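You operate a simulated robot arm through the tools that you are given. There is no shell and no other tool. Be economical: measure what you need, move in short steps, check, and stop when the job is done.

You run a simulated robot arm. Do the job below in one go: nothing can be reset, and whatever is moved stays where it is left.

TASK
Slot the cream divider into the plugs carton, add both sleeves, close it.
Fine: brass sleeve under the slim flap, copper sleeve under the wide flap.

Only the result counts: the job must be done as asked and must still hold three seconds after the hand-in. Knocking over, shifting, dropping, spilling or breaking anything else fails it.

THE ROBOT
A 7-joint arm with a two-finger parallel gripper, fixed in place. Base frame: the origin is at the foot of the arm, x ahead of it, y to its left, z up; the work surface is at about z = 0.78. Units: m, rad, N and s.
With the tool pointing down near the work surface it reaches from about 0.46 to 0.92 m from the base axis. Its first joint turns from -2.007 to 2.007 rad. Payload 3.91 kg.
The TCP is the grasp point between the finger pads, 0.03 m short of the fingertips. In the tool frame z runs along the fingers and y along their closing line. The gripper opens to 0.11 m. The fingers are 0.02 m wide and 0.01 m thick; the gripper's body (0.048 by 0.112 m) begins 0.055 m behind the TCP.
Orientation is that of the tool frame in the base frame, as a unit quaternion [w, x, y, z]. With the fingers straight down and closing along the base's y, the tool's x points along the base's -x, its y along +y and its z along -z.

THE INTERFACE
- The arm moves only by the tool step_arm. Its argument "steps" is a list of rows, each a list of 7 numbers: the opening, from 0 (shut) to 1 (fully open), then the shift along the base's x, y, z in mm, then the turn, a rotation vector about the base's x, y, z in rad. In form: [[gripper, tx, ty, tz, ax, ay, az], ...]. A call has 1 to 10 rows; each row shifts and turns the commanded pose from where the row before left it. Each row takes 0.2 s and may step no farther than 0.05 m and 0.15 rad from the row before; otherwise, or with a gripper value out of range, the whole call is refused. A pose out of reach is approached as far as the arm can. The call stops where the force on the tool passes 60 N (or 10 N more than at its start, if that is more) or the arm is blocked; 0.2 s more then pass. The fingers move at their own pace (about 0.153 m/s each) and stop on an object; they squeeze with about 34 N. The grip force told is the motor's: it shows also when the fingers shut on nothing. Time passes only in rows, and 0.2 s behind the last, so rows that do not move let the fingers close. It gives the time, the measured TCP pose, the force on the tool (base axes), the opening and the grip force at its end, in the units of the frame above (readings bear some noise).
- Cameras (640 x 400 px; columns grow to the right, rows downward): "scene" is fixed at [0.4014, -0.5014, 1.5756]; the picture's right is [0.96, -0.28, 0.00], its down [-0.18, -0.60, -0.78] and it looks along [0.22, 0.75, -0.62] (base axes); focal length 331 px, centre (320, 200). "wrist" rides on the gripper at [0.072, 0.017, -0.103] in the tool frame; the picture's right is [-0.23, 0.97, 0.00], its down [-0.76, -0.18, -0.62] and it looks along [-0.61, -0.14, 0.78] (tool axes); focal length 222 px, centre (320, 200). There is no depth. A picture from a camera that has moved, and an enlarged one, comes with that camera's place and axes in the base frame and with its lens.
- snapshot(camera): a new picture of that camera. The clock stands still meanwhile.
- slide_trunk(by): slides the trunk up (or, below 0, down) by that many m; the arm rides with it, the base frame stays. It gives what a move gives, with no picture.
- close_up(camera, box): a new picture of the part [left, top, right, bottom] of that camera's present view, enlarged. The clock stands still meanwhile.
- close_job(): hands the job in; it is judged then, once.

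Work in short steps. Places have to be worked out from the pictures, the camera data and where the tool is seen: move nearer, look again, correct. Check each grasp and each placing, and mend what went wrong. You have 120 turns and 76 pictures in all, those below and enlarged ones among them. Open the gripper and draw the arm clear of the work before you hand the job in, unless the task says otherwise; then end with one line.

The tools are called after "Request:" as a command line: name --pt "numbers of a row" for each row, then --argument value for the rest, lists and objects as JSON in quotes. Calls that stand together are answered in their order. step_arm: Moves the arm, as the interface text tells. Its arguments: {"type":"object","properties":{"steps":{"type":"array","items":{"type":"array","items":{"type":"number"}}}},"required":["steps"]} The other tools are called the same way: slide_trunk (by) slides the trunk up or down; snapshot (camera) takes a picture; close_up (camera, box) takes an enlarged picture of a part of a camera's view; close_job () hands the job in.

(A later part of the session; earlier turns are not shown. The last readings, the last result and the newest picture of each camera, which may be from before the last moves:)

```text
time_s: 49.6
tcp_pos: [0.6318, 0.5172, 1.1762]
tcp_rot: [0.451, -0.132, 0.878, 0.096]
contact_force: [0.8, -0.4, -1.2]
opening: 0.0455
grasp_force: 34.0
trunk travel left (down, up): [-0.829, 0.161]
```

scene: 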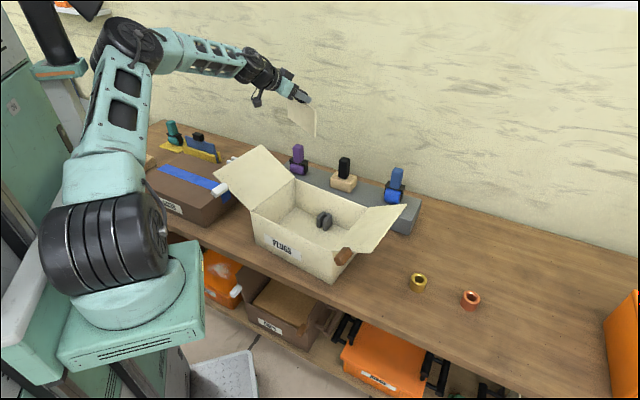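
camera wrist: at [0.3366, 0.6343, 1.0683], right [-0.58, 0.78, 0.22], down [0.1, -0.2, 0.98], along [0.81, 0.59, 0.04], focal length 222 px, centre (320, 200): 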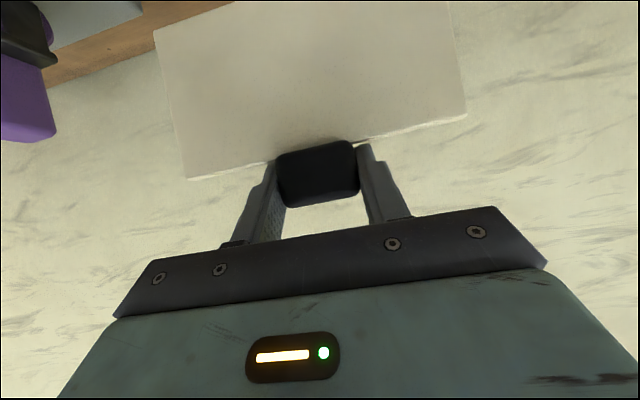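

The elbow is leaning on the head post in this rotation direction. I'll reverse these three rows and take the other way around (+85°, hand ending on the slim-flap side).

Request:
step_arm --pt "0 -13.9 30 0 0 0 0.1385" --pt "0 -16.5 28 0 0 0 0.1385" --pt "0 -19.3 26.2 0 0 0 0.1385" --pt "0 0 0 20 0 0 0"

Request:
step_arm --pt "0 7.2 -18.8 0 0 0 0.1338" --pt "0 5.6 -21.5 0 0 0 0.1338" --pt "0 3.8 -24 0 0 0 0.1338" --pt "0 2.7 -26.8 0 0 0 0.1338"

Request:
snapshot --camera "scene"

```text
time_s: 50.6
tcp_pos: [0.558, 0.6139, 1.1895]
tcp_rot: [0.418, -0.329, 0.826, 0.187]
contact_force: [-0.1, 0.1, -0.3]
opening: 0.0456
grasp_force: 33.7
trunk travel left (down, up): [-0.829, 0.161]
```

```text
time_s: 51.6
tcp_pos: [0.5749, 0.5231, 1.1884]
tcp_rot: [0.355, -0.537, 0.708, 0.291]
contact_force: [-0.1, 1.1, -0.4]
opening: 0.0453
grasp_force: 34.6
trunk travel left (down, up): [-0.829, 0.161]
```

```text
38 pictures are left
```

scene: 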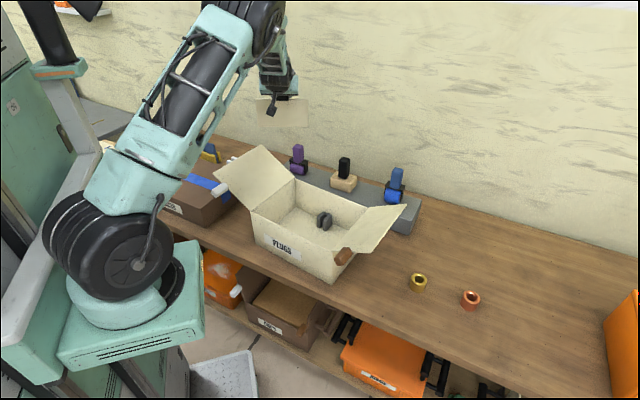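

The elbow now swings right and clear. Continuing.

Request:
step_arm --pt "0 2.4 -29.8 0 0 0 0.1338" --pt "0 1.6 -33 0 0 0 0.1338" --pt "0 2.2 -35.9 0 0 0 0.1338"

Request:
step_arm --pt "0 2.2 -38.9 0 0 0 0.1338" --pt "0 3.4 -41.7 0 0 0 0.1338"

Request:
snapshot --camera "scene"

```text
time_s: 52.4
tcp_pos: [0.584, 0.4245, 1.1866]
tcp_rot: [-0.289, 0.667, -0.587, -0.356]
contact_force: [-0.9, -0.4, 0.1]
opening: 0.0457
grasp_force: 33.8
trunk travel left (down, up): [-0.829, 0.161]
```

```text
time_s: 53.0
tcp_pos: [0.5906, 0.3455, 1.1886]
tcp_rot: [-0.238, 0.74, -0.493, -0.392]
contact_force: [-0.9, 0.9, -0.7]
opening: 0.0452
grasp_force: 34.0
trunk travel left (down, up): [-0.829, 0.161]
```

```text
37 pictures are left
```

scene: 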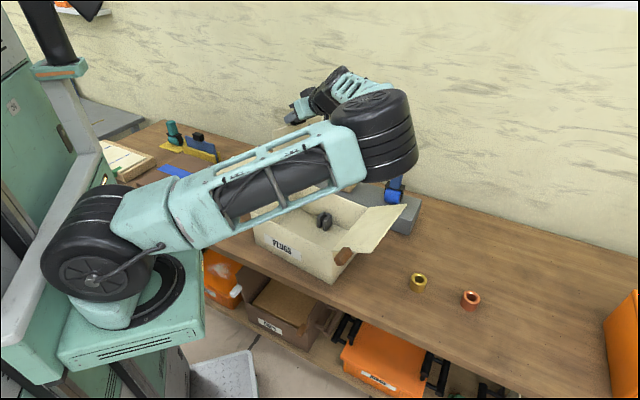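

It follows well, with the elbow off to the right. I'll do the last two rotation rows, then look from both cameras.

Request:
step_arm --pt "0 4.5 -44.8 0 0 0 0.1338" --pt "0 6 -47.2 0 0 0 0.1338" --pt "0 0 0 0 0 0 0"

Request:
snapshot --camera "scene"

Request:
snapshot --camera "wrist"

```text
time_s: 53.8
tcp_pos: [0.5996, 0.2496, 1.1862]
tcp_rot: [-0.185, 0.798, -0.391, -0.42]
contact_force: [0.2, -0.2, -1.2]
opening: 0.0451
grasp_force: 33.6
trunk travel left (down, up): [-0.829, 0.161]
```

```text
36 pictures are left
```

scene: 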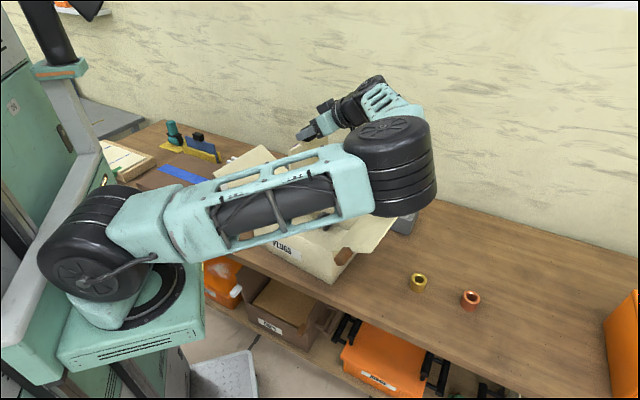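

```text
35 pictures are left
camera wrist: at [0.6656, 0.1399, 1.1873], right [-0.84, -0.5, 0.22], down [0.21, 0.08, 0.98], along [-0.51, 0.86, 0.04], focal length 222 px, centre (320, 200)
```

wrist: 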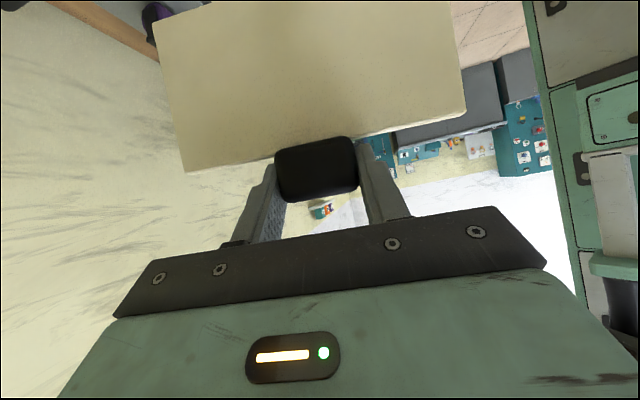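

The arm blocks the scene view, but lowering should open the line of sight. By estimate the panel centre is at (0.596, 0.253), right over the slot line, so I'll lower by trunk to just above the rim.

Request:
slide_trunk --by -0.12

Request:
close_up --camera "scene" --box '[200, 120, 440, 290]'

Request:
snapshot --camera "wrist"

```text
time_s: 55.3
tcp_pos: [0.6007, 0.2497, 1.0667]
tcp_rot: [-0.184, 0.798, -0.391, -0.42]
contact_force: [0.3, -0.1, -1.0]
opening: 0.0458
grasp_force: 34.0
trunk travel left (down, up): [-0.709, 0.281]
```

```text
2.35 times, centred on (320, 205) of scene
camera zoom: at [0.4014, -0.5014, 1.5756], right [0.96, -0.28, 0.0], down [-0.18, -0.6, -0.78], along [0.22, 0.75, -0.62], focal length 779 px, centre (320, 188)
```

zoom: 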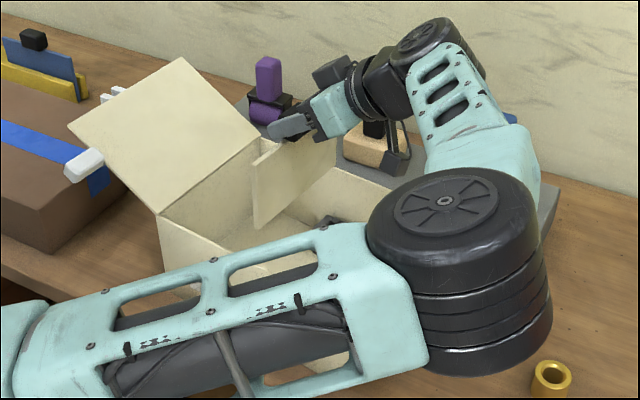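

```text
33 pictures are left
camera wrist: at [0.6654, 0.1402, 1.0674], right [-0.84, -0.5, 0.22], down [0.21, 0.08, 0.98], along [-0.51, 0.86, 0.04], focal length 222 px, centre (320, 200)
```

wrist: 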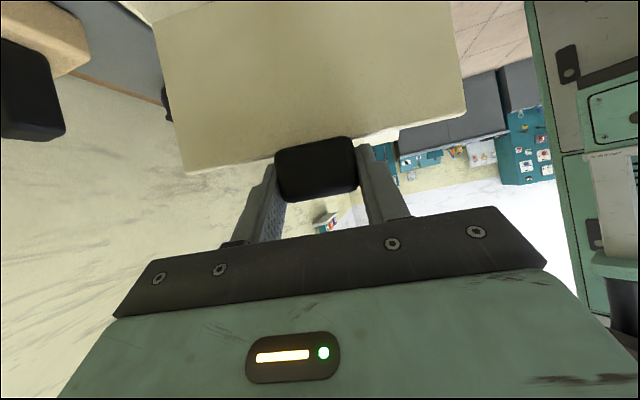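

The divider hangs correctly over the carton. I'll lower 0.09 more, so the bottom edge sits just above the clips, and zoom on the alignment.

Request:
slide_trunk --by -0.09

Request:
close_up --camera "scene" --box '[270, 150, 390, 250]'

```text
time_s: 56.5
tcp_pos: [0.5997, 0.2496, 0.9768]
tcp_rot: [-0.183, 0.799, -0.39, -0.42]
contact_force: [0.1, 0.4, -0.5]
opening: 0.0453
grasp_force: 33.9
trunk travel left (down, up): [-0.619, 0.371]
```

```text
4.00 times, centred on (330, 200) of scene
camera zoom: at [0.4014, -0.5014, 1.5756], right [0.96, -0.28, 0.0], down [-0.18, -0.6, -0.78], along [0.22, 0.75, -0.62], focal length 1325 px, centre (280, 200)
```

zoom: 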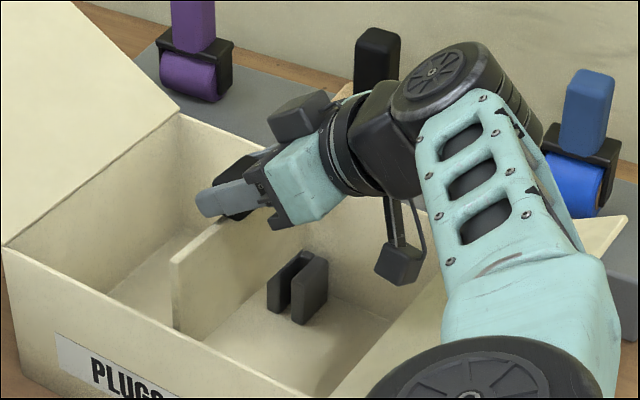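

Very useful view. I'll enlarge the panel-to-clip region further to measure the offset.

Request:
close_up --camera "scene" --box '[290, 190, 354, 240]'

```text
8.00 times, centred on (322, 215) of scene
camera zoom: at [0.4014, -0.5014, 1.5756], right [0.96, -0.28, 0.0], down [-0.18, -0.6, -0.78], along [0.22, 0.75, -0.62], focal length 2650 px, centre (304, 80)
```

zoom: 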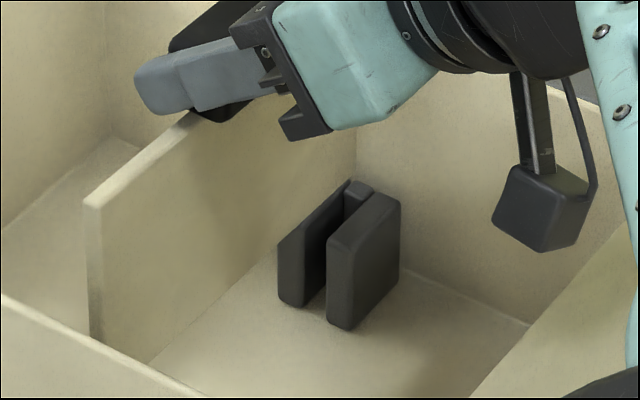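

Measured: the panel sits about 2–3 mm too far toward +e1 and about 1° short in yaw. I'll correct both, lower 12 mm and re-measure.

Request:
step_arm --pt "0 -1.6 1.9 0 0 0 0.021" --pt "0 0 0 -6 0 0 0" --pt "0 0 0 -6 0 0 0"

Request:
close_up --camera "scene" --box '[290, 190, 354, 240]'

```text
time_s: 57.3
tcp_pos: [0.5984, 0.2518, 0.9646]
tcp_rot: [-0.18, 0.802, -0.383, -0.421]
contact_force: [0.2, -1.6, 1.5]
opening: 0.0453
grasp_force: 33.9
trunk travel left (down, up): [-0.619, 0.371]
```

```text
8.00 times, centred on (322, 215) of scene
camera zoom: at [0.4014, -0.5014, 1.5756], right [0.96, -0.28, 0.0], down [-0.18, -0.6, -0.78], along [0.22, 0.75, -0.62], focal length 2650 px, centre (304, 80)
```

zoom: 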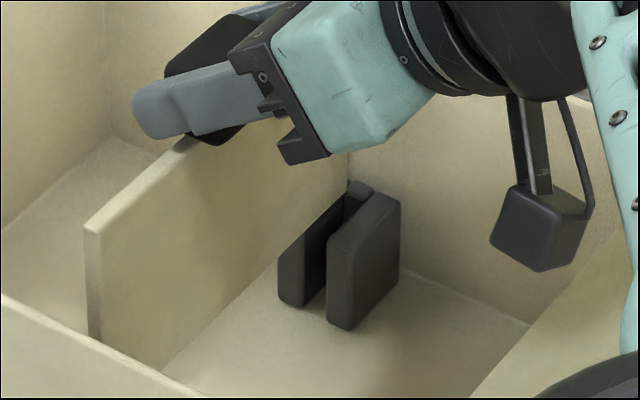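

Now within about 1.5 mm and parallel. I'll nudge +1.5 mm along e1 and descend gently into the clips, watching the force.

Request:
step_arm --pt "0 1.0 -1.15 0 0 0 0" --pt "0 0 0 -5 0 0 0" --pt "0 0 0 -5 0 0 0" --pt "0 0 0 -5 0 0 0"

Request:
close_up --camera "scene" --box '[290, 190, 354, 240]'

```text
time_s: 58.3
tcp_pos: [0.5955, 0.251, 0.9538]
tcp_rot: [-0.18, 0.802, -0.381, -0.423]
contact_force: [-10.0, -7.6, 29.7]
opening: 0.0468
grasp_force: 34.4
trunk travel left (down, up): [-0.619, 0.371]
```

```text
8.00 times, centred on (322, 215) of scene
camera zoom: at [0.4014, -0.5014, 1.5756], right [0.96, -0.28, 0.0], down [-0.18, -0.6, -0.78], along [0.22, 0.75, -0.62], focal length 2650 px, centre (304, 80)
```

zoom: 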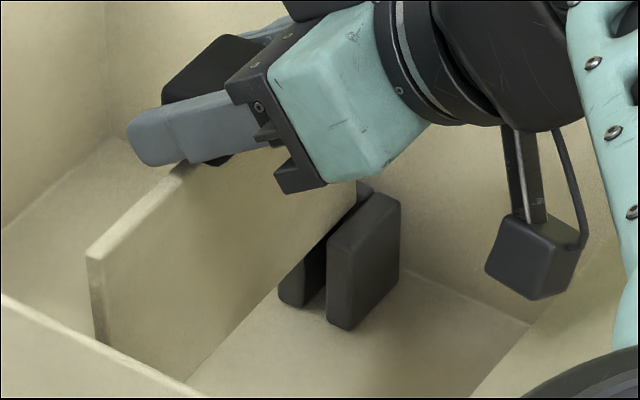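

A 30 N reaction with a push toward -e2 suggests the back edge is riding on the rear stop. I'll lift 6 mm, shift 4 mm toward -e2 and retry.

Request:
step_arm --pt "0 0 0 7 0 0 0" --pt "0 -1.5 -1.3 0 0 0 0" --pt "0 0 0 0 0 0 0"

Request:
step_arm --pt "0 0 0 -5 0 0 0" --pt "0 0 0 -4 0 0 0" --pt "0 0 0 -3 0 0 0"

Request:
close_up --camera "scene" --box '[290, 190, 354, 240]'

```text
time_s: 59.1
tcp_pos: [0.5985, 0.2488, 0.9556]
tcp_rot: [-0.18, 0.802, -0.383, -0.422]
contact_force: [0.7, -1.4, 0.2]
opening: 0.0453
grasp_force: 34.6
trunk travel left (down, up): [-0.619, 0.371]
```

```text
time_s: 59.9
tcp_pos: [0.5983, 0.2501, 0.9452]
tcp_rot: [-0.179, 0.803, -0.382, -0.422]
contact_force: [-4.2, 4.3, 6.1]
opening: 0.0452
grasp_force: 34.5
trunk travel left (down, up): [-0.619, 0.371]
```

```text
8.00 times, centred on (322, 215) of scene
camera zoom: at [0.4014, -0.5014, 1.5756], right [0.96, -0.28, 0.0], down [-0.18, -0.6, -0.78], along [0.22, 0.75, -0.62], focal length 2650 px, centre (304, 80)
```

zoom: 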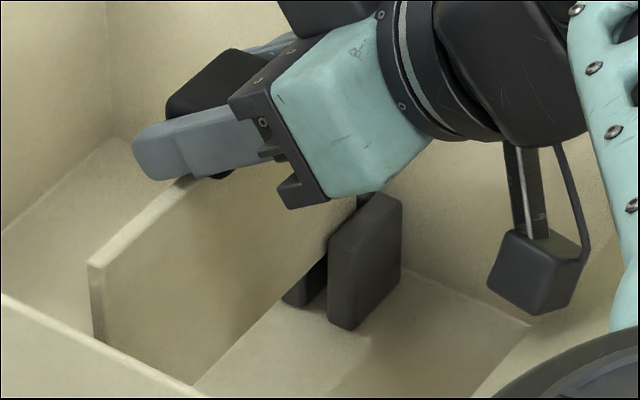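

It's entering the slot, with a light push from the right jaw. I'll shift 0.8 mm back, lower 4 mm more (the camera housing limits depth), then check.

Request:
step_arm --pt "0 -0.5 0.6 -2 0 0 0" --pt "0 0 0 -2 0 0 0"

Request:
close_up --camera "scene" --box '[270, 170, 390, 260]'

```text
time_s: 60.5
tcp_pos: [0.5966, 0.25, 0.9449]
tcp_rot: [-0.182, 0.803, -0.383, -0.419]
contact_force: [-0.3, 1.0, 35.8]
opening: 0.0457
grasp_force: 34.2
trunk travel left (down, up): [-0.619, 0.371]
```

```text
4.44 times, centred on (330, 215) of scene
camera zoom: at [0.4014, -0.5014, 1.5756], right [0.96, -0.28, 0.0], down [-0.18, -0.6, -0.78], along [0.22, 0.75, -0.62], focal length 1472 px, centre (276, 133)
```

zoom: 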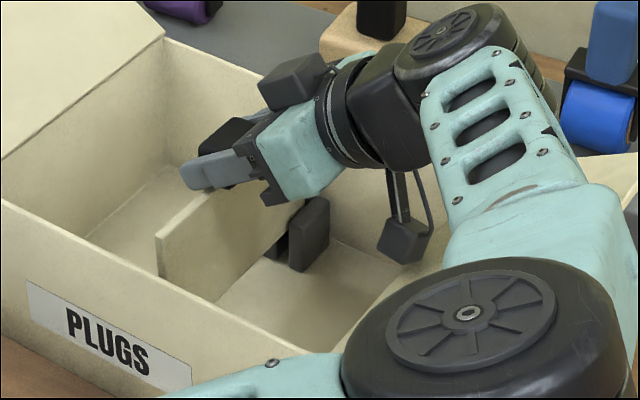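

Blocked by about 36 N at the same depth, probably the front end on the hidden front clip due to a small yaw error. I'll lift 4 mm and measure the panel's top edge precisely.

Request:
step_arm --pt "0 0 0 4 0 0 0" --pt "0 0 0 2 0 0 0"

Request:
close_up --camera "scene" --box '[288, 196, 328, 228]'

```text
time_s: 61.1
tcp_pos: [0.5967, 0.2509, 0.9449]
tcp_rot: [-0.178, 0.802, -0.382, -0.422]
contact_force: [-0.8, 7.2, 4.0]
opening: 0.0456
grasp_force: 34.0
trunk travel left (down, up): [-0.619, 0.371]
```

```text
12.50 times, centred on (308, 212) of scene
camera zoom: at [0.4014, -0.5014, 1.5756], right [0.96, -0.28, 0.0], down [-0.18, -0.6, -0.78], along [0.22, 0.75, -0.62], focal length 4140 px, centre (470, 50)
```

zoom: 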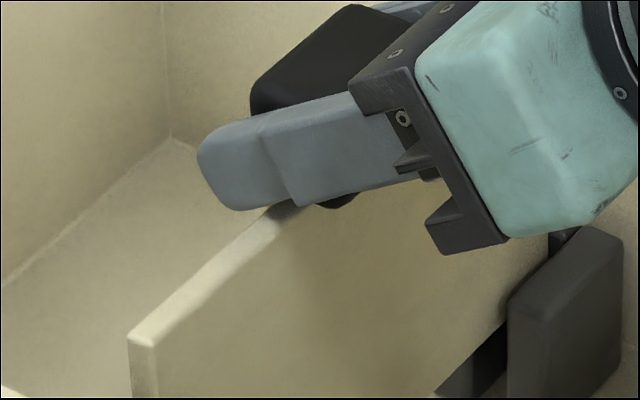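

The housing of the wrist camera is probably what touches (the slim-flap hinge), while the panel is about 12 mm into the slots. I'll ease up 2 mm and read the force before releasing so the panel can drop down the clips.

Request:
step_arm --pt "0 0 0 1.5 0 0 0" --pt "0 0 0 0 0 0 0"

```text
time_s: 61.7
tcp_pos: [0.5981, 0.25, 0.9485]
tcp_rot: [-0.18, 0.802, -0.382, -0.422]
contact_force: [-1.2, 0.1, -0.7]
opening: 0.0452
grasp_force: 34.2
trunk travel left (down, up): [-0.619, 0.371]
```

Force-free and about 9 mm engaged. Releasing.

Request:
step_arm --pt "0.7 0 0 0 0 0 0" --pt "0.7 0 0 0 0 0 0"

Request:
close_up --camera "scene" --box '[270, 170, 390, 260]'

Request:
snapshot --camera "wrist"

```text
time_s: 62.3
tcp_pos: [0.5976, 0.2496, 0.9486]
tcp_rot: [-0.18, 0.802, -0.383, -0.421]
contact_force: [1.0, 0.5, 0.4]
opening: 0.0772
grasp_force: 0.0
trunk travel left (down, up): [-0.619, 0.371]
```

```text
4.44 times, centred on (330, 215) of scene
camera zoom: at [0.4014, -0.5014, 1.5756], right [0.96, -0.28, 0.0], down [-0.18, -0.6, -0.78], along [0.22, 0.75, -0.62], focal length 1472 px, centre (276, 133)
```

zoom: 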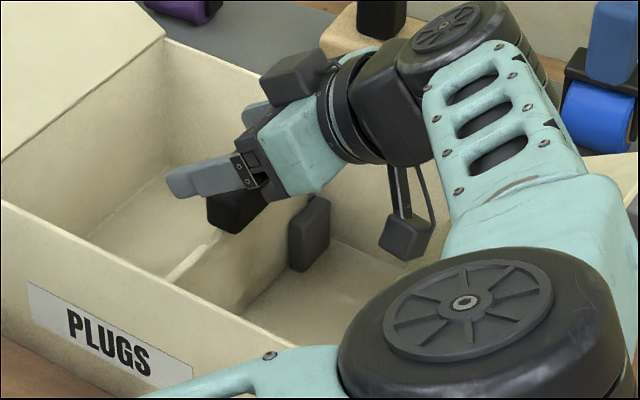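

```text
24 pictures are left
camera wrist: at [0.6656, 0.1413, 0.9491], right [-0.83, -0.52, 0.22], down [0.2, 0.09, 0.98], along [-0.53, 0.85, 0.04], focal length 222 px, centre (320, 200)
```

wrist: 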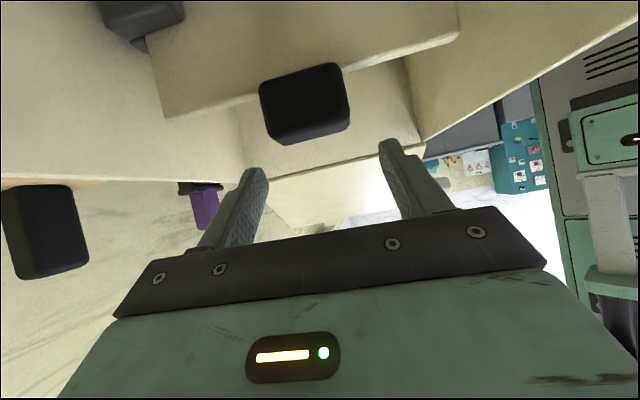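

The divider has dropped fully into both clips, handle on top. I'll rise straight up with the trunk to clear it.

Request:
slide_trunk --by 0.25

Request:
step_arm --pt "0.9 15 -20 0 0 0 0" --pt "0.9 15 -20 0 0 0 0" --pt "0.9 15 -20 0 0 0 0"

```text
time_s: 64.9
tcp_pos: [0.5976, 0.2503, 1.1982]
tcp_rot: [-0.179, 0.802, -0.382, -0.422]
contact_force: [0.1, -0.1, 0.0]
opening: 0.0772
grasp_force: 0.0
trunk travel left (down, up): [-0.869, 0.121]
```

```text
time_s: 65.7
tcp_pos: [0.6432, 0.1889, 1.1994]
tcp_rot: [-0.18, 0.802, -0.383, -0.422]
contact_force: [1.1, 0.0, -0.1]
opening: 0.0989
grasp_force: 0.1
trunk travel left (down, up): [-0.869, 0.121]
```

Now I'll untilt with the wrist kept in place.

Request:
step_arm --pt "1 15.7 -18.7 -2 -0.104 -0.0875 0" --pt "1 15.7 -18.7 -6 -0.104 -0.0875 0" --pt "1 15.7 -18.7 -10 -0.104 -0.0875 0" --pt "1 15.7 -18.7 -13 -0.104 -0.0875 0" --pt "1 15.7 -18.7 -16 -0.104 -0.0875 0" --pt "1 15.7 -18.7 -19 -0.104 -0.0875 0" --pt "1 15.7 -18.7 -22 -0.104 -0.0875 0"

Request:
step_arm --pt "1 0 0 10 0 0 -0.145" --pt "1 0 0 10 0 0 -0.145" --pt "1 0 0 0 0 0 -0.145" --pt "1 0 0 0 0 0 -0.145" --pt "1 0 0 0 0 0 -0.145" --pt "1 0 0 0 0 0 -0.145" --pt "1 0 0 0 0 0 -0.145"

Request:
step_arm --pt "1 0 0 0 0 0 -0.145" --pt "1 0 0 0 0 0 -0.145" --pt "1 0 0 0 0 0 -0.145" --pt "1 0 0 0 0 0 -0.145" --pt "1 0 0 0 0 0 -0.145" --pt "1 0 0 0 0 0 -0.145" --pt "1 0 0 0 0 0 -0.145"

Request:
snapshot --camera "scene"

```text
time_s: 67.3
tcp_pos: [0.7516, 0.0576, 1.1101]
tcp_rot: [0.008, 0.901, -0.435, -0.003]
contact_force: [0.0, 0.1, -0.5]
opening: 0.1099
grasp_force: 0.0
trunk travel left (down, up): [-0.869, 0.121]
```

```text
time_s: 68.9
tcp_pos: [0.7524, 0.0582, 1.1301]
tcp_rot: [-0.006, -0.576, 0.818, 0.008]
contact_force: [0.0, -0.4, -1.0]
opening: 0.11
grasp_force: 0.1
trunk travel left (down, up): [-0.869, 0.121]
```

```text
time_s: 70.5
tcp_pos: [0.753, 0.0602, 1.131]
tcp_rot: [0.0, -0.104, 0.995, 0.009]
contact_force: [0.5, 0.0, 0.3]
opening: 0.11
grasp_force: 0.1
trunk travel left (down, up): [-0.869, 0.121]
```

```text
23 pictures are left
```

scene: 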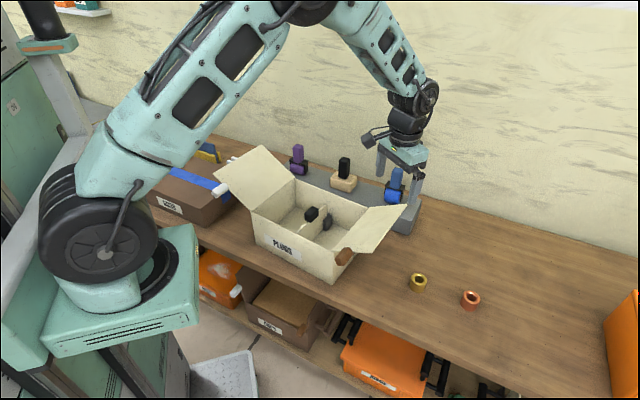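

Posture is back to normal with the tool pointing down. I'll move over the brass sleeve (est. 0.839, -0.010) and look.

Request:
step_arm --pt "1 17 -14 -30 -0.018 -0.002 0" --pt "1 17 -14 -36 0 0 0" --pt "1 17 -14 -36 0 0 0" --pt "1 17 -14 -36 0 0 0" --pt "1 17 -14 -36 0 0 0"

Request:
snapshot --camera "wrist"

```text
time_s: 71.7
tcp_pos: [0.8391, -0.0117, 0.9582]
tcp_rot: [0.001, -0.105, 0.994, 0.0]
contact_force: [-0.5, -0.6, 0.1]
opening: 0.1098
grasp_force: 0.0
trunk travel left (down, up): [-0.869, 0.121]
```

```text
22 pictures are left
camera wrist: at [0.7648, -0.0104, 1.0605], right [0.02, 1.0, 0.0], down [0.78, -0.01, 0.62], along [0.62, -0.01, -0.78], focal length 222 px, centre (320, 200)
```

wrist: 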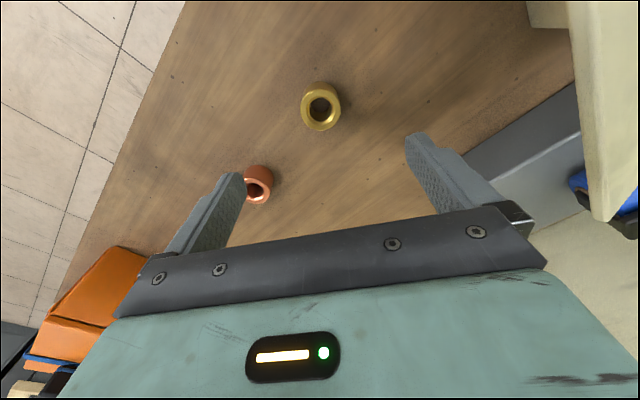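

Brass is at (0.834, -0.012), diameter about 42 mm; copper at (0.929, -0.096). I'll descend on the brass and grip.

Request:
step_arm --pt "1 -4.5 0 -30 0 0 0" --pt "1 0 0 -35 0 0 0" --pt "1 0 0 -35 0 0 0" --pt "1 0 0 -28 0 0 0" --pt "1 0 0 -13 0 0 0" --pt "0 0 0 0 0 0 0" --pt "0 0 0 0 0 0 0" --pt "0 0 0 0 0 0 0"

Request:
snapshot --camera "wrist"

```text
time_s: 73.5
tcp_pos: [0.8324, -0.0104, 0.8145]
tcp_rot: [-0.001, -0.105, 0.994, 0.0]
contact_force: [0.5, 0.3, 0.1]
opening: 0.0431
grasp_force: 33.9
trunk travel left (down, up): [-0.869, 0.121]
```

```text
21 pictures are left
camera wrist: at [0.7586, -0.0098, 0.9171], right [0.02, 1.0, 0.0], down [0.78, -0.01, 0.62], along [0.62, -0.01, -0.78], focal length 222 px, centre (320, 200)
```

wrist: 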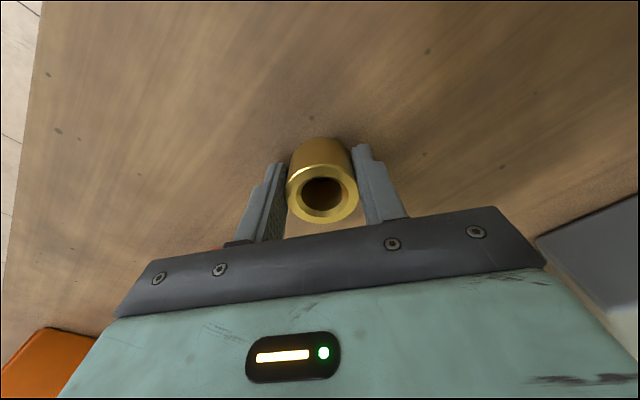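

Brass is gripped at 43 mm. I'll lift to 1.10 and carry it over the slim-flap compartment with a +28° yaw.

Request:
step_arm --pt "0 0 0 48 0 0 0" --pt "0 0 0 48 0 0 0" --pt "0 0 0 48 0 0 0" --pt "0 0 0 48 0 0 0" --pt "0 0 0 48 0 0 0" --pt "0 0 0 48 0 0 0"

Request:
step_arm --pt "0 -30.4 35.5 0 0 0 0.0817" --pt "0 -30.4 35.5 0 0 0 0.0817" --pt "0 -30.4 35.5 0 0 0 0.0817" --pt "0 -30.4 35.5 0 0 0 0.0817" --pt "0 -30.4 35.5 0 0 0 0.0817" --pt "0 -30.4 35.5 0 0 0 0.0817"

Request:
snapshot --camera "wrist"

Request:
snapshot --camera "scene"

```text
time_s: 74.9
tcp_pos: [0.8343, -0.0112, 1.1032]
tcp_rot: [-0.002, -0.106, 0.994, 0.001]
contact_force: [0.3, 0.0, -2.6]
opening: 0.0429
grasp_force: 34.2
trunk travel left (down, up): [-0.869, 0.121]
```

```text
time_s: 76.3
tcp_pos: [0.6498, 0.2029, 1.1034]
tcp_rot: [-0.002, -0.343, 0.939, 0.0]
contact_force: [-0.2, -0.1, -2.4]
opening: 0.0428
grasp_force: 34.3
trunk travel left (down, up): [-0.869, 0.121]
```

```text
20 pictures are left
camera wrist: at [0.5837, 0.1688, 1.2057], right [-0.45, 0.89, 0.0], down [0.7, 0.36, 0.62], along [0.55, 0.28, -0.78], focal length 222 px, centre (320, 200)
```

wrist: 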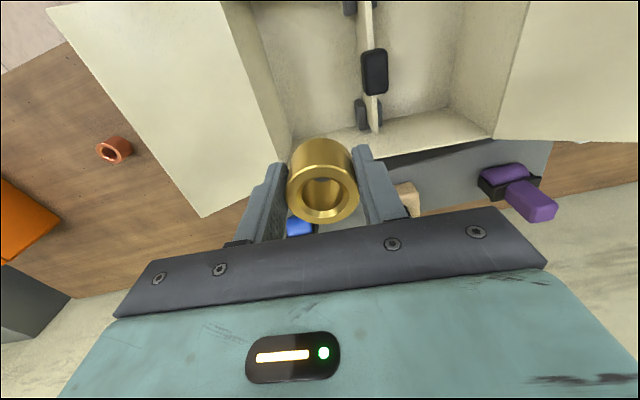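

```text
19 pictures are left
```

scene: 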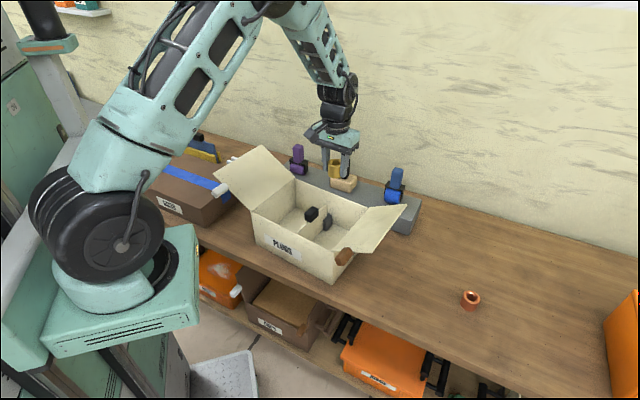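

The hand is centred over the slim-flap compartment. Descending with force watch to just above the floor.

Request:
step_arm --pt "0 0 0 -46 0 0 0" --pt "0 0 0 -46 0 0 0" --pt "0 0 0 -46 0 0 0" --pt "0 0 0 -46 0 0 0" --pt "0 0 0 -46 0 0 0"

Request:
step_arm --pt "0 0 0 -20 0 0 0" --pt "0 0 0 -16 0 0 0" --pt "0 0 0 -8 0 0 0" --pt "0 0 0 -5 0 0 0"

```text
time_s: 77.5
tcp_pos: [0.6527, 0.2024, 0.8731]
tcp_rot: [0.0, -0.344, 0.939, -0.001]
contact_force: [-0.3, 0.3, -0.8]
opening: 0.0431
grasp_force: 33.8
trunk travel left (down, up): [-0.869, 0.121]
```

```text
time_s: 78.5
tcp_pos: [0.6509, 0.2022, 0.8262]
tcp_rot: [0.0, -0.344, 0.939, 0.001]
contact_force: [-2.3, -1.5, 14.3]
opening: 0.043
grasp_force: 34.0
trunk travel left (down, up): [-0.869, 0.121]
```

Floor contact at z 0.826. I'll open partway and rise.

Request:
step_arm --pt "0.62 0 0 1 0 0 0" --pt "0.62 0 0 0 0 0 0" --pt "0.62 0 0 30 0 0 0" --pt "0.62 0 0 46 0 0 0" --pt "0.62 0 0 46 0 0 0" --pt "0.62 0 0 46 0 0 0" --pt "0.62 0 0 46 0 0 0" --pt "0.62 0 0 46 0 0 0" --pt "0.62 0 0 20 0 0 0"

Request:
snapshot --camera "wrist"

```text
time_s: 80.5
tcp_pos: [0.6492, 0.1998, 1.1068]
tcp_rot: [-0.002, -0.344, 0.939, 0.0]
contact_force: [0.1, 0.2, -0.7]
opening: 0.0684
grasp_force: 0.1
trunk travel left (down, up): [-0.869, 0.121]
```

```text
18 pictures are left
camera wrist: at [0.5839, 0.1652, 1.2088], right [-0.45, 0.89, 0.0], down [0.7, 0.36, 0.62], along [0.55, 0.28, -0.78], focal length 222 px, centre (320, 200)
```

wrist: 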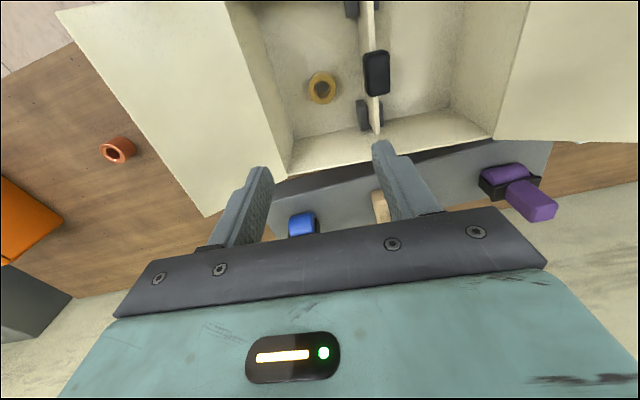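

Brass stands in the slim-flap compartment and the carton hasn't moved. Copper is at about (0.931, -0.098), near max reach, so I'll go nearby, lower the trunk and add a small outward tilt.

Request:
step_arm --pt "1 27.6 -35 0 0 0 -0.084" --pt "1 27.6 -35 0 0 0 -0.084" --pt "1 27.6 -35 0 0 0 -0.084" --pt "1 27.6 -35 0 0 0 -0.084" --pt "1 27.6 -35 0 0 0 -0.084" --pt "1 27.6 -35 0 0 0 -0.084" --pt "1 27.6 -35 0 0 0 -0.084" --pt "1 27.6 -35 0 0 0 -0.084"

Request:
slide_trunk --by -0.18

Request:
step_arm --pt "1 10 -3 0 0 -0.1 0" --pt "1 10 -3 0 0 -0.1 0" --pt "1 20 -5 0 0 0 0"

Request:
snapshot --camera "wrist"

```text
time_s: 82.3
tcp_pos: [0.872, -0.0788, 1.1062]
tcp_rot: [-0.001, -0.015, 1.0, 0.001]
contact_force: [-0.9, 0.2, -0.3]
opening: 0.1099
grasp_force: 0.0
trunk travel left (down, up): [-0.869, 0.121]
```

```text
time_s: 84.3
tcp_pos: [0.872, -0.0797, 0.9261]
tcp_rot: [-0.001, -0.015, 1.0, 0.001]
contact_force: [0.8, 0.7, -0.1]
opening: 0.1102
grasp_force: 0.1
trunk travel left (down, up): [-0.689, 0.301]
```

```text
time_s: 85.1
tcp_pos: [0.9136, -0.0906, 0.9251]
tcp_rot: [0.099, -0.015, 0.995, 0.0]
contact_force: [-0.4, 0.1, 0.3]
opening: 0.1101
grasp_force: 0.1
trunk travel left (down, up): [-0.689, 0.301]
```

```text
17 pictures are left
camera wrist: at [0.821, -0.0767, 1.0109], right [0.19, 0.98, 0.04], down [0.63, -0.16, 0.76], along [0.75, -0.12, -0.65], focal length 222 px, centre (320, 200)
```

wrist: 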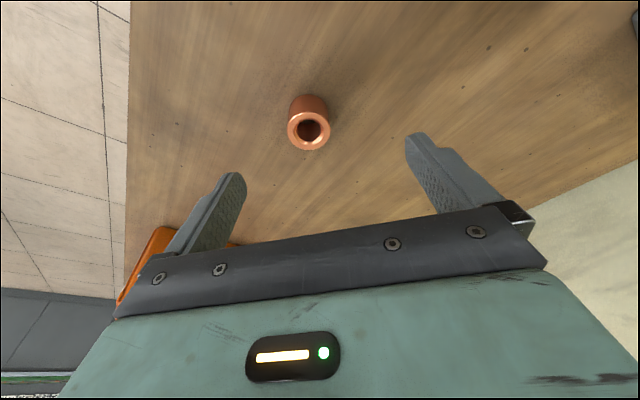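

Copper measured at about (0.936, -0.101). Descending with the slight tilt and gripping.

Request:
step_arm --pt "1 9 -5 -30 0 0 0" --pt "1 10 -5.5 -30 0 0 0" --pt "1 0 0 -30 0 0 0" --pt "1 0 0 -18 0 0 0" --pt "0 0 0 0 0 0 0" --pt "0 0 0 0 0 0 0" --pt "0 0 0 0 0 0 0"

Request:
snapshot --camera "wrist"

```text
time_s: 86.7
tcp_pos: [0.9301, -0.1015, 0.8156]
tcp_rot: [0.099, -0.015, 0.995, -0.001]
contact_force: [0.2, -0.1, -0.4]
opening: 0.0432
grasp_force: 34.3
trunk travel left (down, up): [-0.689, 0.301]
```

```text
16 pictures are left
camera wrist: at [0.8383, -0.0873, 0.9023], right [0.19, 0.98, 0.04], down [0.63, -0.16, 0.76], along [0.75, -0.12, -0.65], focal length 222 px, centre (320, 200)
```

wrist: 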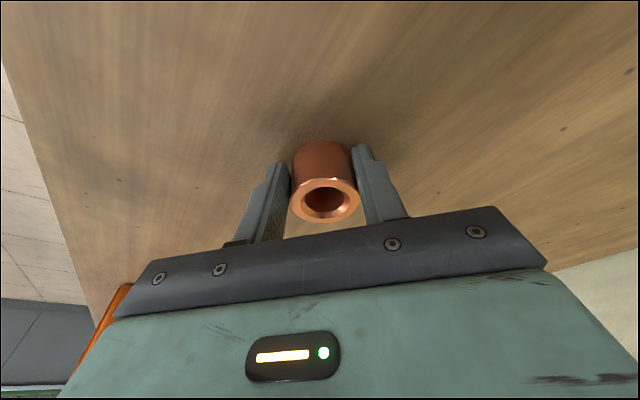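

Copper is gripped. Lifting with the trunk, then carrying it over to the wide-flap compartment.

Request:
slide_trunk --by 0.28

Request:
step_arm --pt "0 -29.2 32.6 0 0 0 0.0517" --pt "0 -29.2 32.6 0 0 0 0.0517" --pt "0 -29.2 32.6 0 0 0 0.0517" --pt "0 -29.2 32.6 0 0 0 0.0517" --pt "0 -29.2 32.6 0 0 0 0.0517" --pt "0 -29.2 32.6 0 0 0 0.0517" --pt "0 -29.2 32.6 0 0 0 0.0517"

Request:
step_arm --pt "0 -29.2 32.6 0 0 0 0.0517" --pt "0 -29.2 32.6 0 0 0 0.0517" --pt "0 -29.2 32.6 0 0 0 0.0517" --pt "0 -29.2 32.6 0 0 0 0.0517" --pt "0 -29.2 32.6 0 0 0 0.0517" --pt "0 -29.2 32.6 0 0 0 0.0517"

Request:
snapshot --camera "wrist"

```text
time_s: 89.5
tcp_pos: [0.9297, -0.101, 1.0958]
tcp_rot: [0.099, -0.015, 0.995, -0.001]
contact_force: [-0.3, 1.0, -1.6]
opening: 0.0433
grasp_force: 34.0
trunk travel left (down, up): [-0.969, 0.021]
```

```text
time_s: 91.1
tcp_pos: [0.7247, 0.1275, 1.0988]
tcp_rot: [0.098, -0.193, 0.976, 0.017]
contact_force: [0.7, -0.2, -1.0]
opening: 0.043
grasp_force: 34.1
trunk travel left (down, up): [-0.969, 0.021]
```

```text
time_s: 92.5
tcp_pos: [0.5527, 0.3212, 1.0972]
tcp_rot: [0.094, -0.342, 0.934, 0.032]
contact_force: [-0.2, 0.2, -1.5]
opening: 0.0426
grasp_force: 34.3
trunk travel left (down, up): [-0.969, 0.021]
```

```text
15 pictures are left
camera wrist: at [0.471, 0.275, 1.1837], right [-0.46, 0.89, 0.04], down [0.59, 0.27, 0.76], along [0.67, 0.37, -0.65], focal length 222 px, centre (320, 200)
```

wrist: 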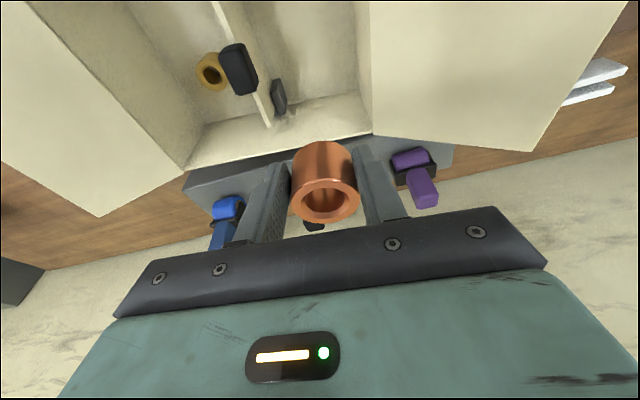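

Aligned over the wide-flap compartment. I'll shift 25 mm toward the back, so the camera housing clears the front wall, and descend.

Request:
step_arm --pt "0 19 16 -20 0 0 0" --pt "0 0 0 -46 0 0 0" --pt "0 0 0 -46 0 0 0" --pt "0 0 0 -46 0 0 0" --pt "0 0 0 -46 0 0 0" --pt "0 0 0 -26 0 0 0"

Request:
step_arm --pt "0 0 0 -20 0 0 0" --pt "0 0 0 -12 0 0 0" --pt "0 0 0 -7 0 0 0" --pt "0 0 0 -4 0 0 0"

```text
time_s: 93.9
tcp_pos: [0.5704, 0.3379, 0.8646]
tcp_rot: [0.093, -0.342, 0.934, 0.031]
contact_force: [0.2, -0.8, -1.7]
opening: 0.0431
grasp_force: 33.9
trunk travel left (down, up): [-0.969, 0.021]
```

```text
time_s: 94.9
tcp_pos: [0.5701, 0.3391, 0.8251]
tcp_rot: [0.095, -0.342, 0.934, 0.032]
contact_force: [-1.8, -5.0, 22.7]
opening: 0.0431
grasp_force: 33.9
trunk travel left (down, up): [-0.969, 0.021]
```

Floor contact at 0.825. I'll release and rise straight up.

Request:
step_arm --pt "0.62 0 0 2 0 0 0" --pt "0.62 0 0 0 0 0 0" --pt "0.62 0 0 30 0 0 0" --pt "0.62 0 0 46 0 0 0" --pt "0.62 0 0 46 0 0 0" --pt "0.62 0 0 46 0 0 0" --pt "0.62 0 0 46 0 0 0" --pt "0.62 0 0 46 0 0 0" --pt "0.62 0 0 40 0 0 0"

Request:
snapshot --camera "wrist"

Request:
close_up --camera "scene" --box '[200, 130, 420, 290]'

```text
time_s: 96.9
tcp_pos: [0.5716, 0.3376, 1.1263]
tcp_rot: [0.094, -0.342, 0.934, 0.032]
contact_force: [0.7, -0.3, -0.6]
opening: 0.0682
grasp_force: 0.0
trunk travel left (down, up): [-0.969, 0.021]
```

```text
14 pictures are left
camera wrist: at [0.4901, 0.2918, 1.2128], right [-0.46, 0.89, 0.04], down [0.59, 0.27, 0.76], along [0.67, 0.37, -0.65], focal length 222 px, centre (320, 200)
```

wrist: 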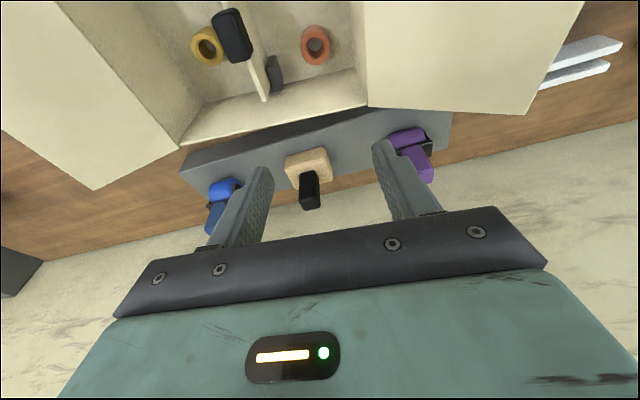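

```text
2.50 times, centred on (310, 210) of scene
camera zoom: at [0.4014, -0.5014, 1.5756], right [0.96, -0.28, 0.0], down [-0.18, -0.6, -0.78], along [0.22, 0.75, -0.62], focal length 828 px, centre (345, 175)
```

zoom: 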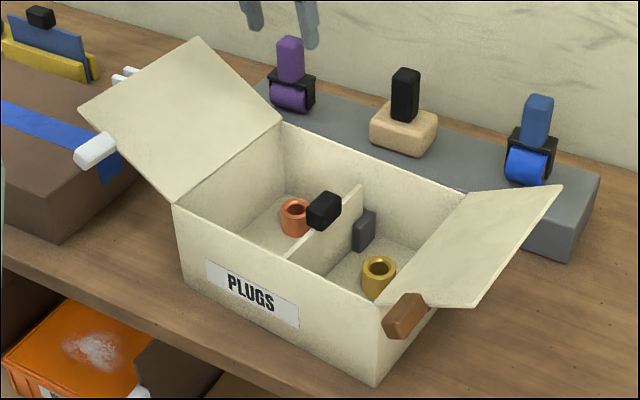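

Everything is in place: divider in the clips, copper left, brass right. Now I'll close the flaps, starting with the wide one. With fingers shut I go outside its outer edge, untilting on the way.

Request:
step_arm --pt "0 -10 10 5 -0.062 0.077 0" --pt "0 -15 15 5 -0.062 0.077 0" --pt "0 -29.5 28 0 0 0 0.08" --pt "0 -29.5 28 0 0 0 0.08" --pt "0 -29.5 28 0 0 0 0.08" --pt "0 -29.5 28 0 0 0 0.08" --pt "0 -29.5 28 0 0 0 0.08"

Request:
snapshot --camera "scene"

```text
time_s: 98.5
tcp_pos: [0.3983, 0.5025, 1.1358]
tcp_rot: [0.001, -0.522, 0.853, -0.001]
contact_force: [0.4, 0.2, 0.3]
opening: 0.0
grasp_force: 34.2
trunk travel left (down, up): [-0.969, 0.021]
```

```text
12 pictures are left
```

scene: 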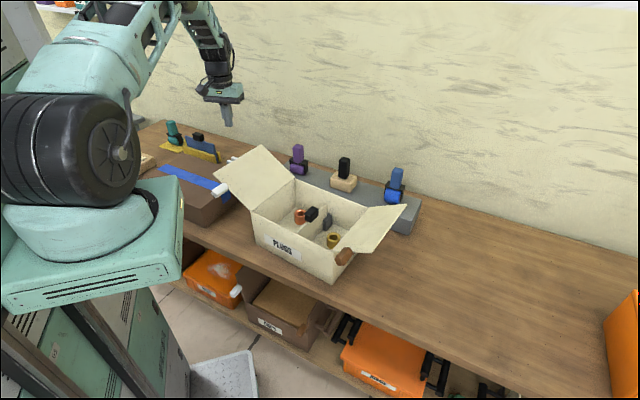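

Clear of the wide flap's edge (flap tip at about e1 = -0.134, z = 1.016). I'll lower beside it and push the edge along its arc up to about 80°.

Request:
step_arm --pt "0 0 0 -41 0 0 0" --pt "0 0 0 -41 0 0 0" --pt "0 0 0 -41 0 0 0" --pt "0 12.9 -15.3 0 0 0 0" --pt "0 17.4 -20.7 27 0 0 0" --pt "0 23.1 -27.6 23 0 0 0" --pt "0 27 -32.2 13 0 0 0"

Request:
snapshot --camera "scene"

```text
time_s: 100.1
tcp_pos: [0.4783, 0.4111, 1.0793]
tcp_rot: [0.002, -0.524, 0.852, 0.002]
contact_force: [-6.8, 7.7, 29.2]
opening: 0.0001
grasp_force: 33.8
trunk travel left (down, up): [-0.969, 0.021]
```

```text
11 pictures are left
```

scene: 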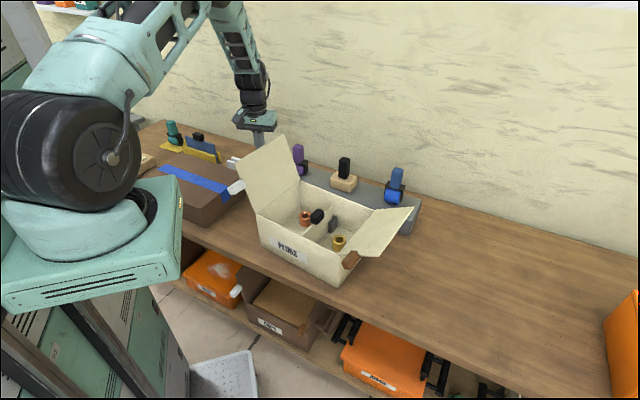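

The flap is nearly upright, but a 29 N upward force suggests its edge is jammed under the palm, and the carton slid a few mm. I'll rise 18 mm first, then push on gently.

Request:
step_arm --pt "0 0 0 18 0 0 0" --pt "0 9.6 -11.5 4 0 0 0" --pt "0 9.6 -11.5 0 0 0 0"

```text
time_s: 100.9
tcp_pos: [0.4992, 0.3827, 1.0965]
tcp_rot: [0.0, -0.524, 0.852, 0.0]
contact_force: [0.4, -0.2, -0.1]
opening: 0.0003
grasp_force: 34.2
trunk travel left (down, up): [-0.969, 0.021]
```

Force is gone. I'll continue inward in small rows, then look.

Request:
step_arm --pt "0 12.9 -15.3 0 0 0 0" --pt "0 12.9 -15.3 -3 0 0 0" --pt "0 12.9 -15.3 -6 0 0 0"

Request:
close_up --camera "scene" --box '[200, 80, 440, 290]'

```text
time_s: 101.7
tcp_pos: [0.5368, 0.3405, 1.0875]
tcp_rot: [0.0, -0.523, 0.852, 0.0]
contact_force: [0.4, 0.2, 0.1]
opening: 0.0
grasp_force: 33.8
trunk travel left (down, up): [-0.969, 0.021]
```

```text
1.90 times, centred on (320, 185) of scene
camera zoom: at [0.4014, -0.5014, 1.5756], right [0.96, -0.28, 0.0], down [-0.18, -0.6, -0.78], along [0.22, 0.75, -0.62], focal length 631 px, centre (320, 229)
```

zoom: 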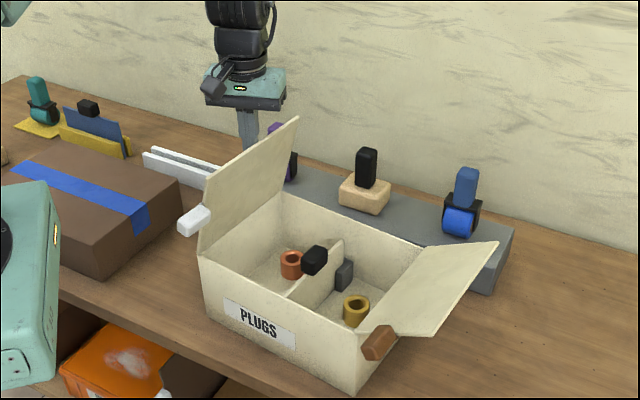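

The flap is now about 15° past vertical and holds its angle by friction. I'll continue along the arc, pressing with the fingertip down to nearly closed.

Request:
step_arm --pt "0 10.3 -12.3 -29 0 0 0" --pt "0 16.1 -19.2 -25 0 0 0" --pt "0 12.2 -14.6 -28 0 0 0"

Request:
step_arm --pt "0 8.4 -10 -29 0 0 0" --pt "0 2.6 -3 -20 0 0 0"

Request:
close_up --camera "scene" --box '[200, 80, 440, 290]'

```text
time_s: 102.5
tcp_pos: [0.5753, 0.2921, 1.006]
tcp_rot: [0.0, -0.523, 0.852, 0.001]
contact_force: [0.1, -0.3, -0.2]
opening: 0.0
grasp_force: 33.8
trunk travel left (down, up): [-0.969, 0.021]
```

```text
time_s: 103.1
tcp_pos: [0.5857, 0.2805, 0.9571]
tcp_rot: [0.001, -0.523, 0.853, 0.001]
contact_force: [-0.4, 0.0, -0.6]
opening: 0.0
grasp_force: 34.0
trunk travel left (down, up): [-0.969, 0.021]
```

```text
1.90 times, centred on (320, 185) of scene
camera zoom: at [0.4014, -0.5014, 1.5756], right [0.96, -0.28, 0.0], down [-0.18, -0.6, -0.78], along [0.22, 0.75, -0.62], focal length 631 px, centre (320, 229)
```

zoom: 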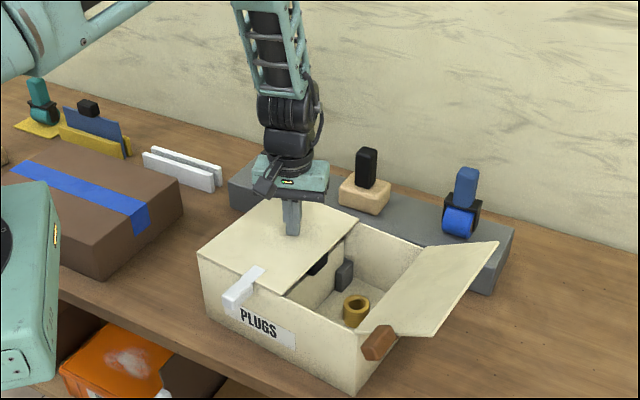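

The wide flap is closed. Now I'll rise and carry the shut fingers to the outside of the slim flap.

Request:
step_arm --pt "0 0 0 46 0 0 0" --pt "0 0 0 46 0 0 0" --pt "0 0 0 46 0 0 0" --pt "0 0 0 25 0 0 0"

Request:
step_arm --pt "0 26.9 -32.1 0 0 0 -0.0625" --pt "0 26.9 -32.1 0 0 0 -0.0625" --pt "0 26.9 -32.1 0 0 0 -0.0625" --pt "0 26.9 -32.1 0 0 0 -0.0625" --pt "0 26.9 -32.1 0 0 0 -0.0625" --pt "0 26.9 -32.1 0 0 0 -0.0625" --pt "0 26.9 -32.1 0 0 0 -0.0625" --pt "0 21 -30 0 0 0 -0.0625"

Request:
snapshot --camera "wrist"

Request:
close_up --camera "scene" --box '[200, 130, 480, 310]'

```text
time_s: 104.1
tcp_pos: [0.5842, 0.2813, 1.1204]
tcp_rot: [0.0, -0.523, 0.852, -0.001]
contact_force: [-0.3, -0.4, -0.5]
opening: 0.0003
grasp_force: 34.2
trunk travel left (down, up): [-0.969, 0.021]
```

```text
time_s: 105.9
tcp_pos: [0.7964, 0.0245, 1.1181]
tcp_rot: [0.0, -0.295, 0.955, 0.0]
contact_force: [-0.3, 0.2, 0.9]
opening: 0.0
grasp_force: 34.3
trunk travel left (down, up): [-0.969, 0.021]
```

```text
8 pictures are left
camera wrist: at [0.7254, -0.0029, 1.222], right [-0.36, 0.93, 0.0], down [0.73, 0.28, 0.62], along [0.58, 0.23, -0.78], focal length 222 px, centre (320, 200)
```

wrist: 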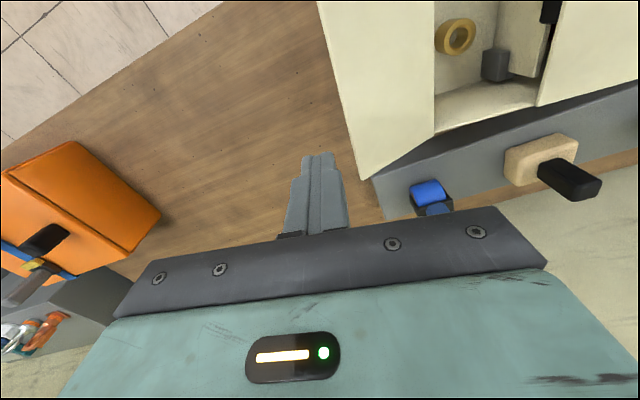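

```text
2.22 times, centred on (340, 220) of scene
camera zoom: at [0.4014, -0.5014, 1.5756], right [0.96, -0.28, 0.0], down [-0.18, -0.6, -0.78], along [0.22, 0.75, -0.62], focal length 736 px, centre (276, 156)
```

zoom: 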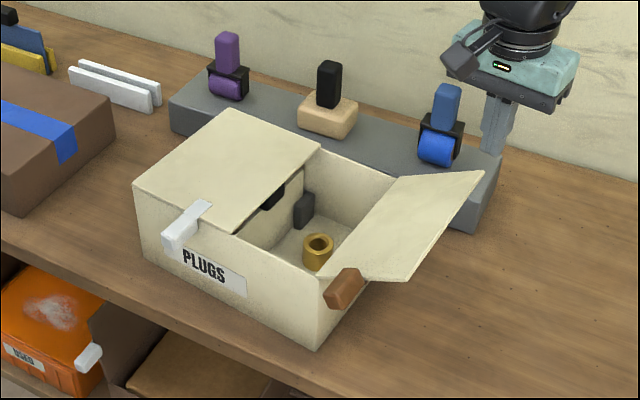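

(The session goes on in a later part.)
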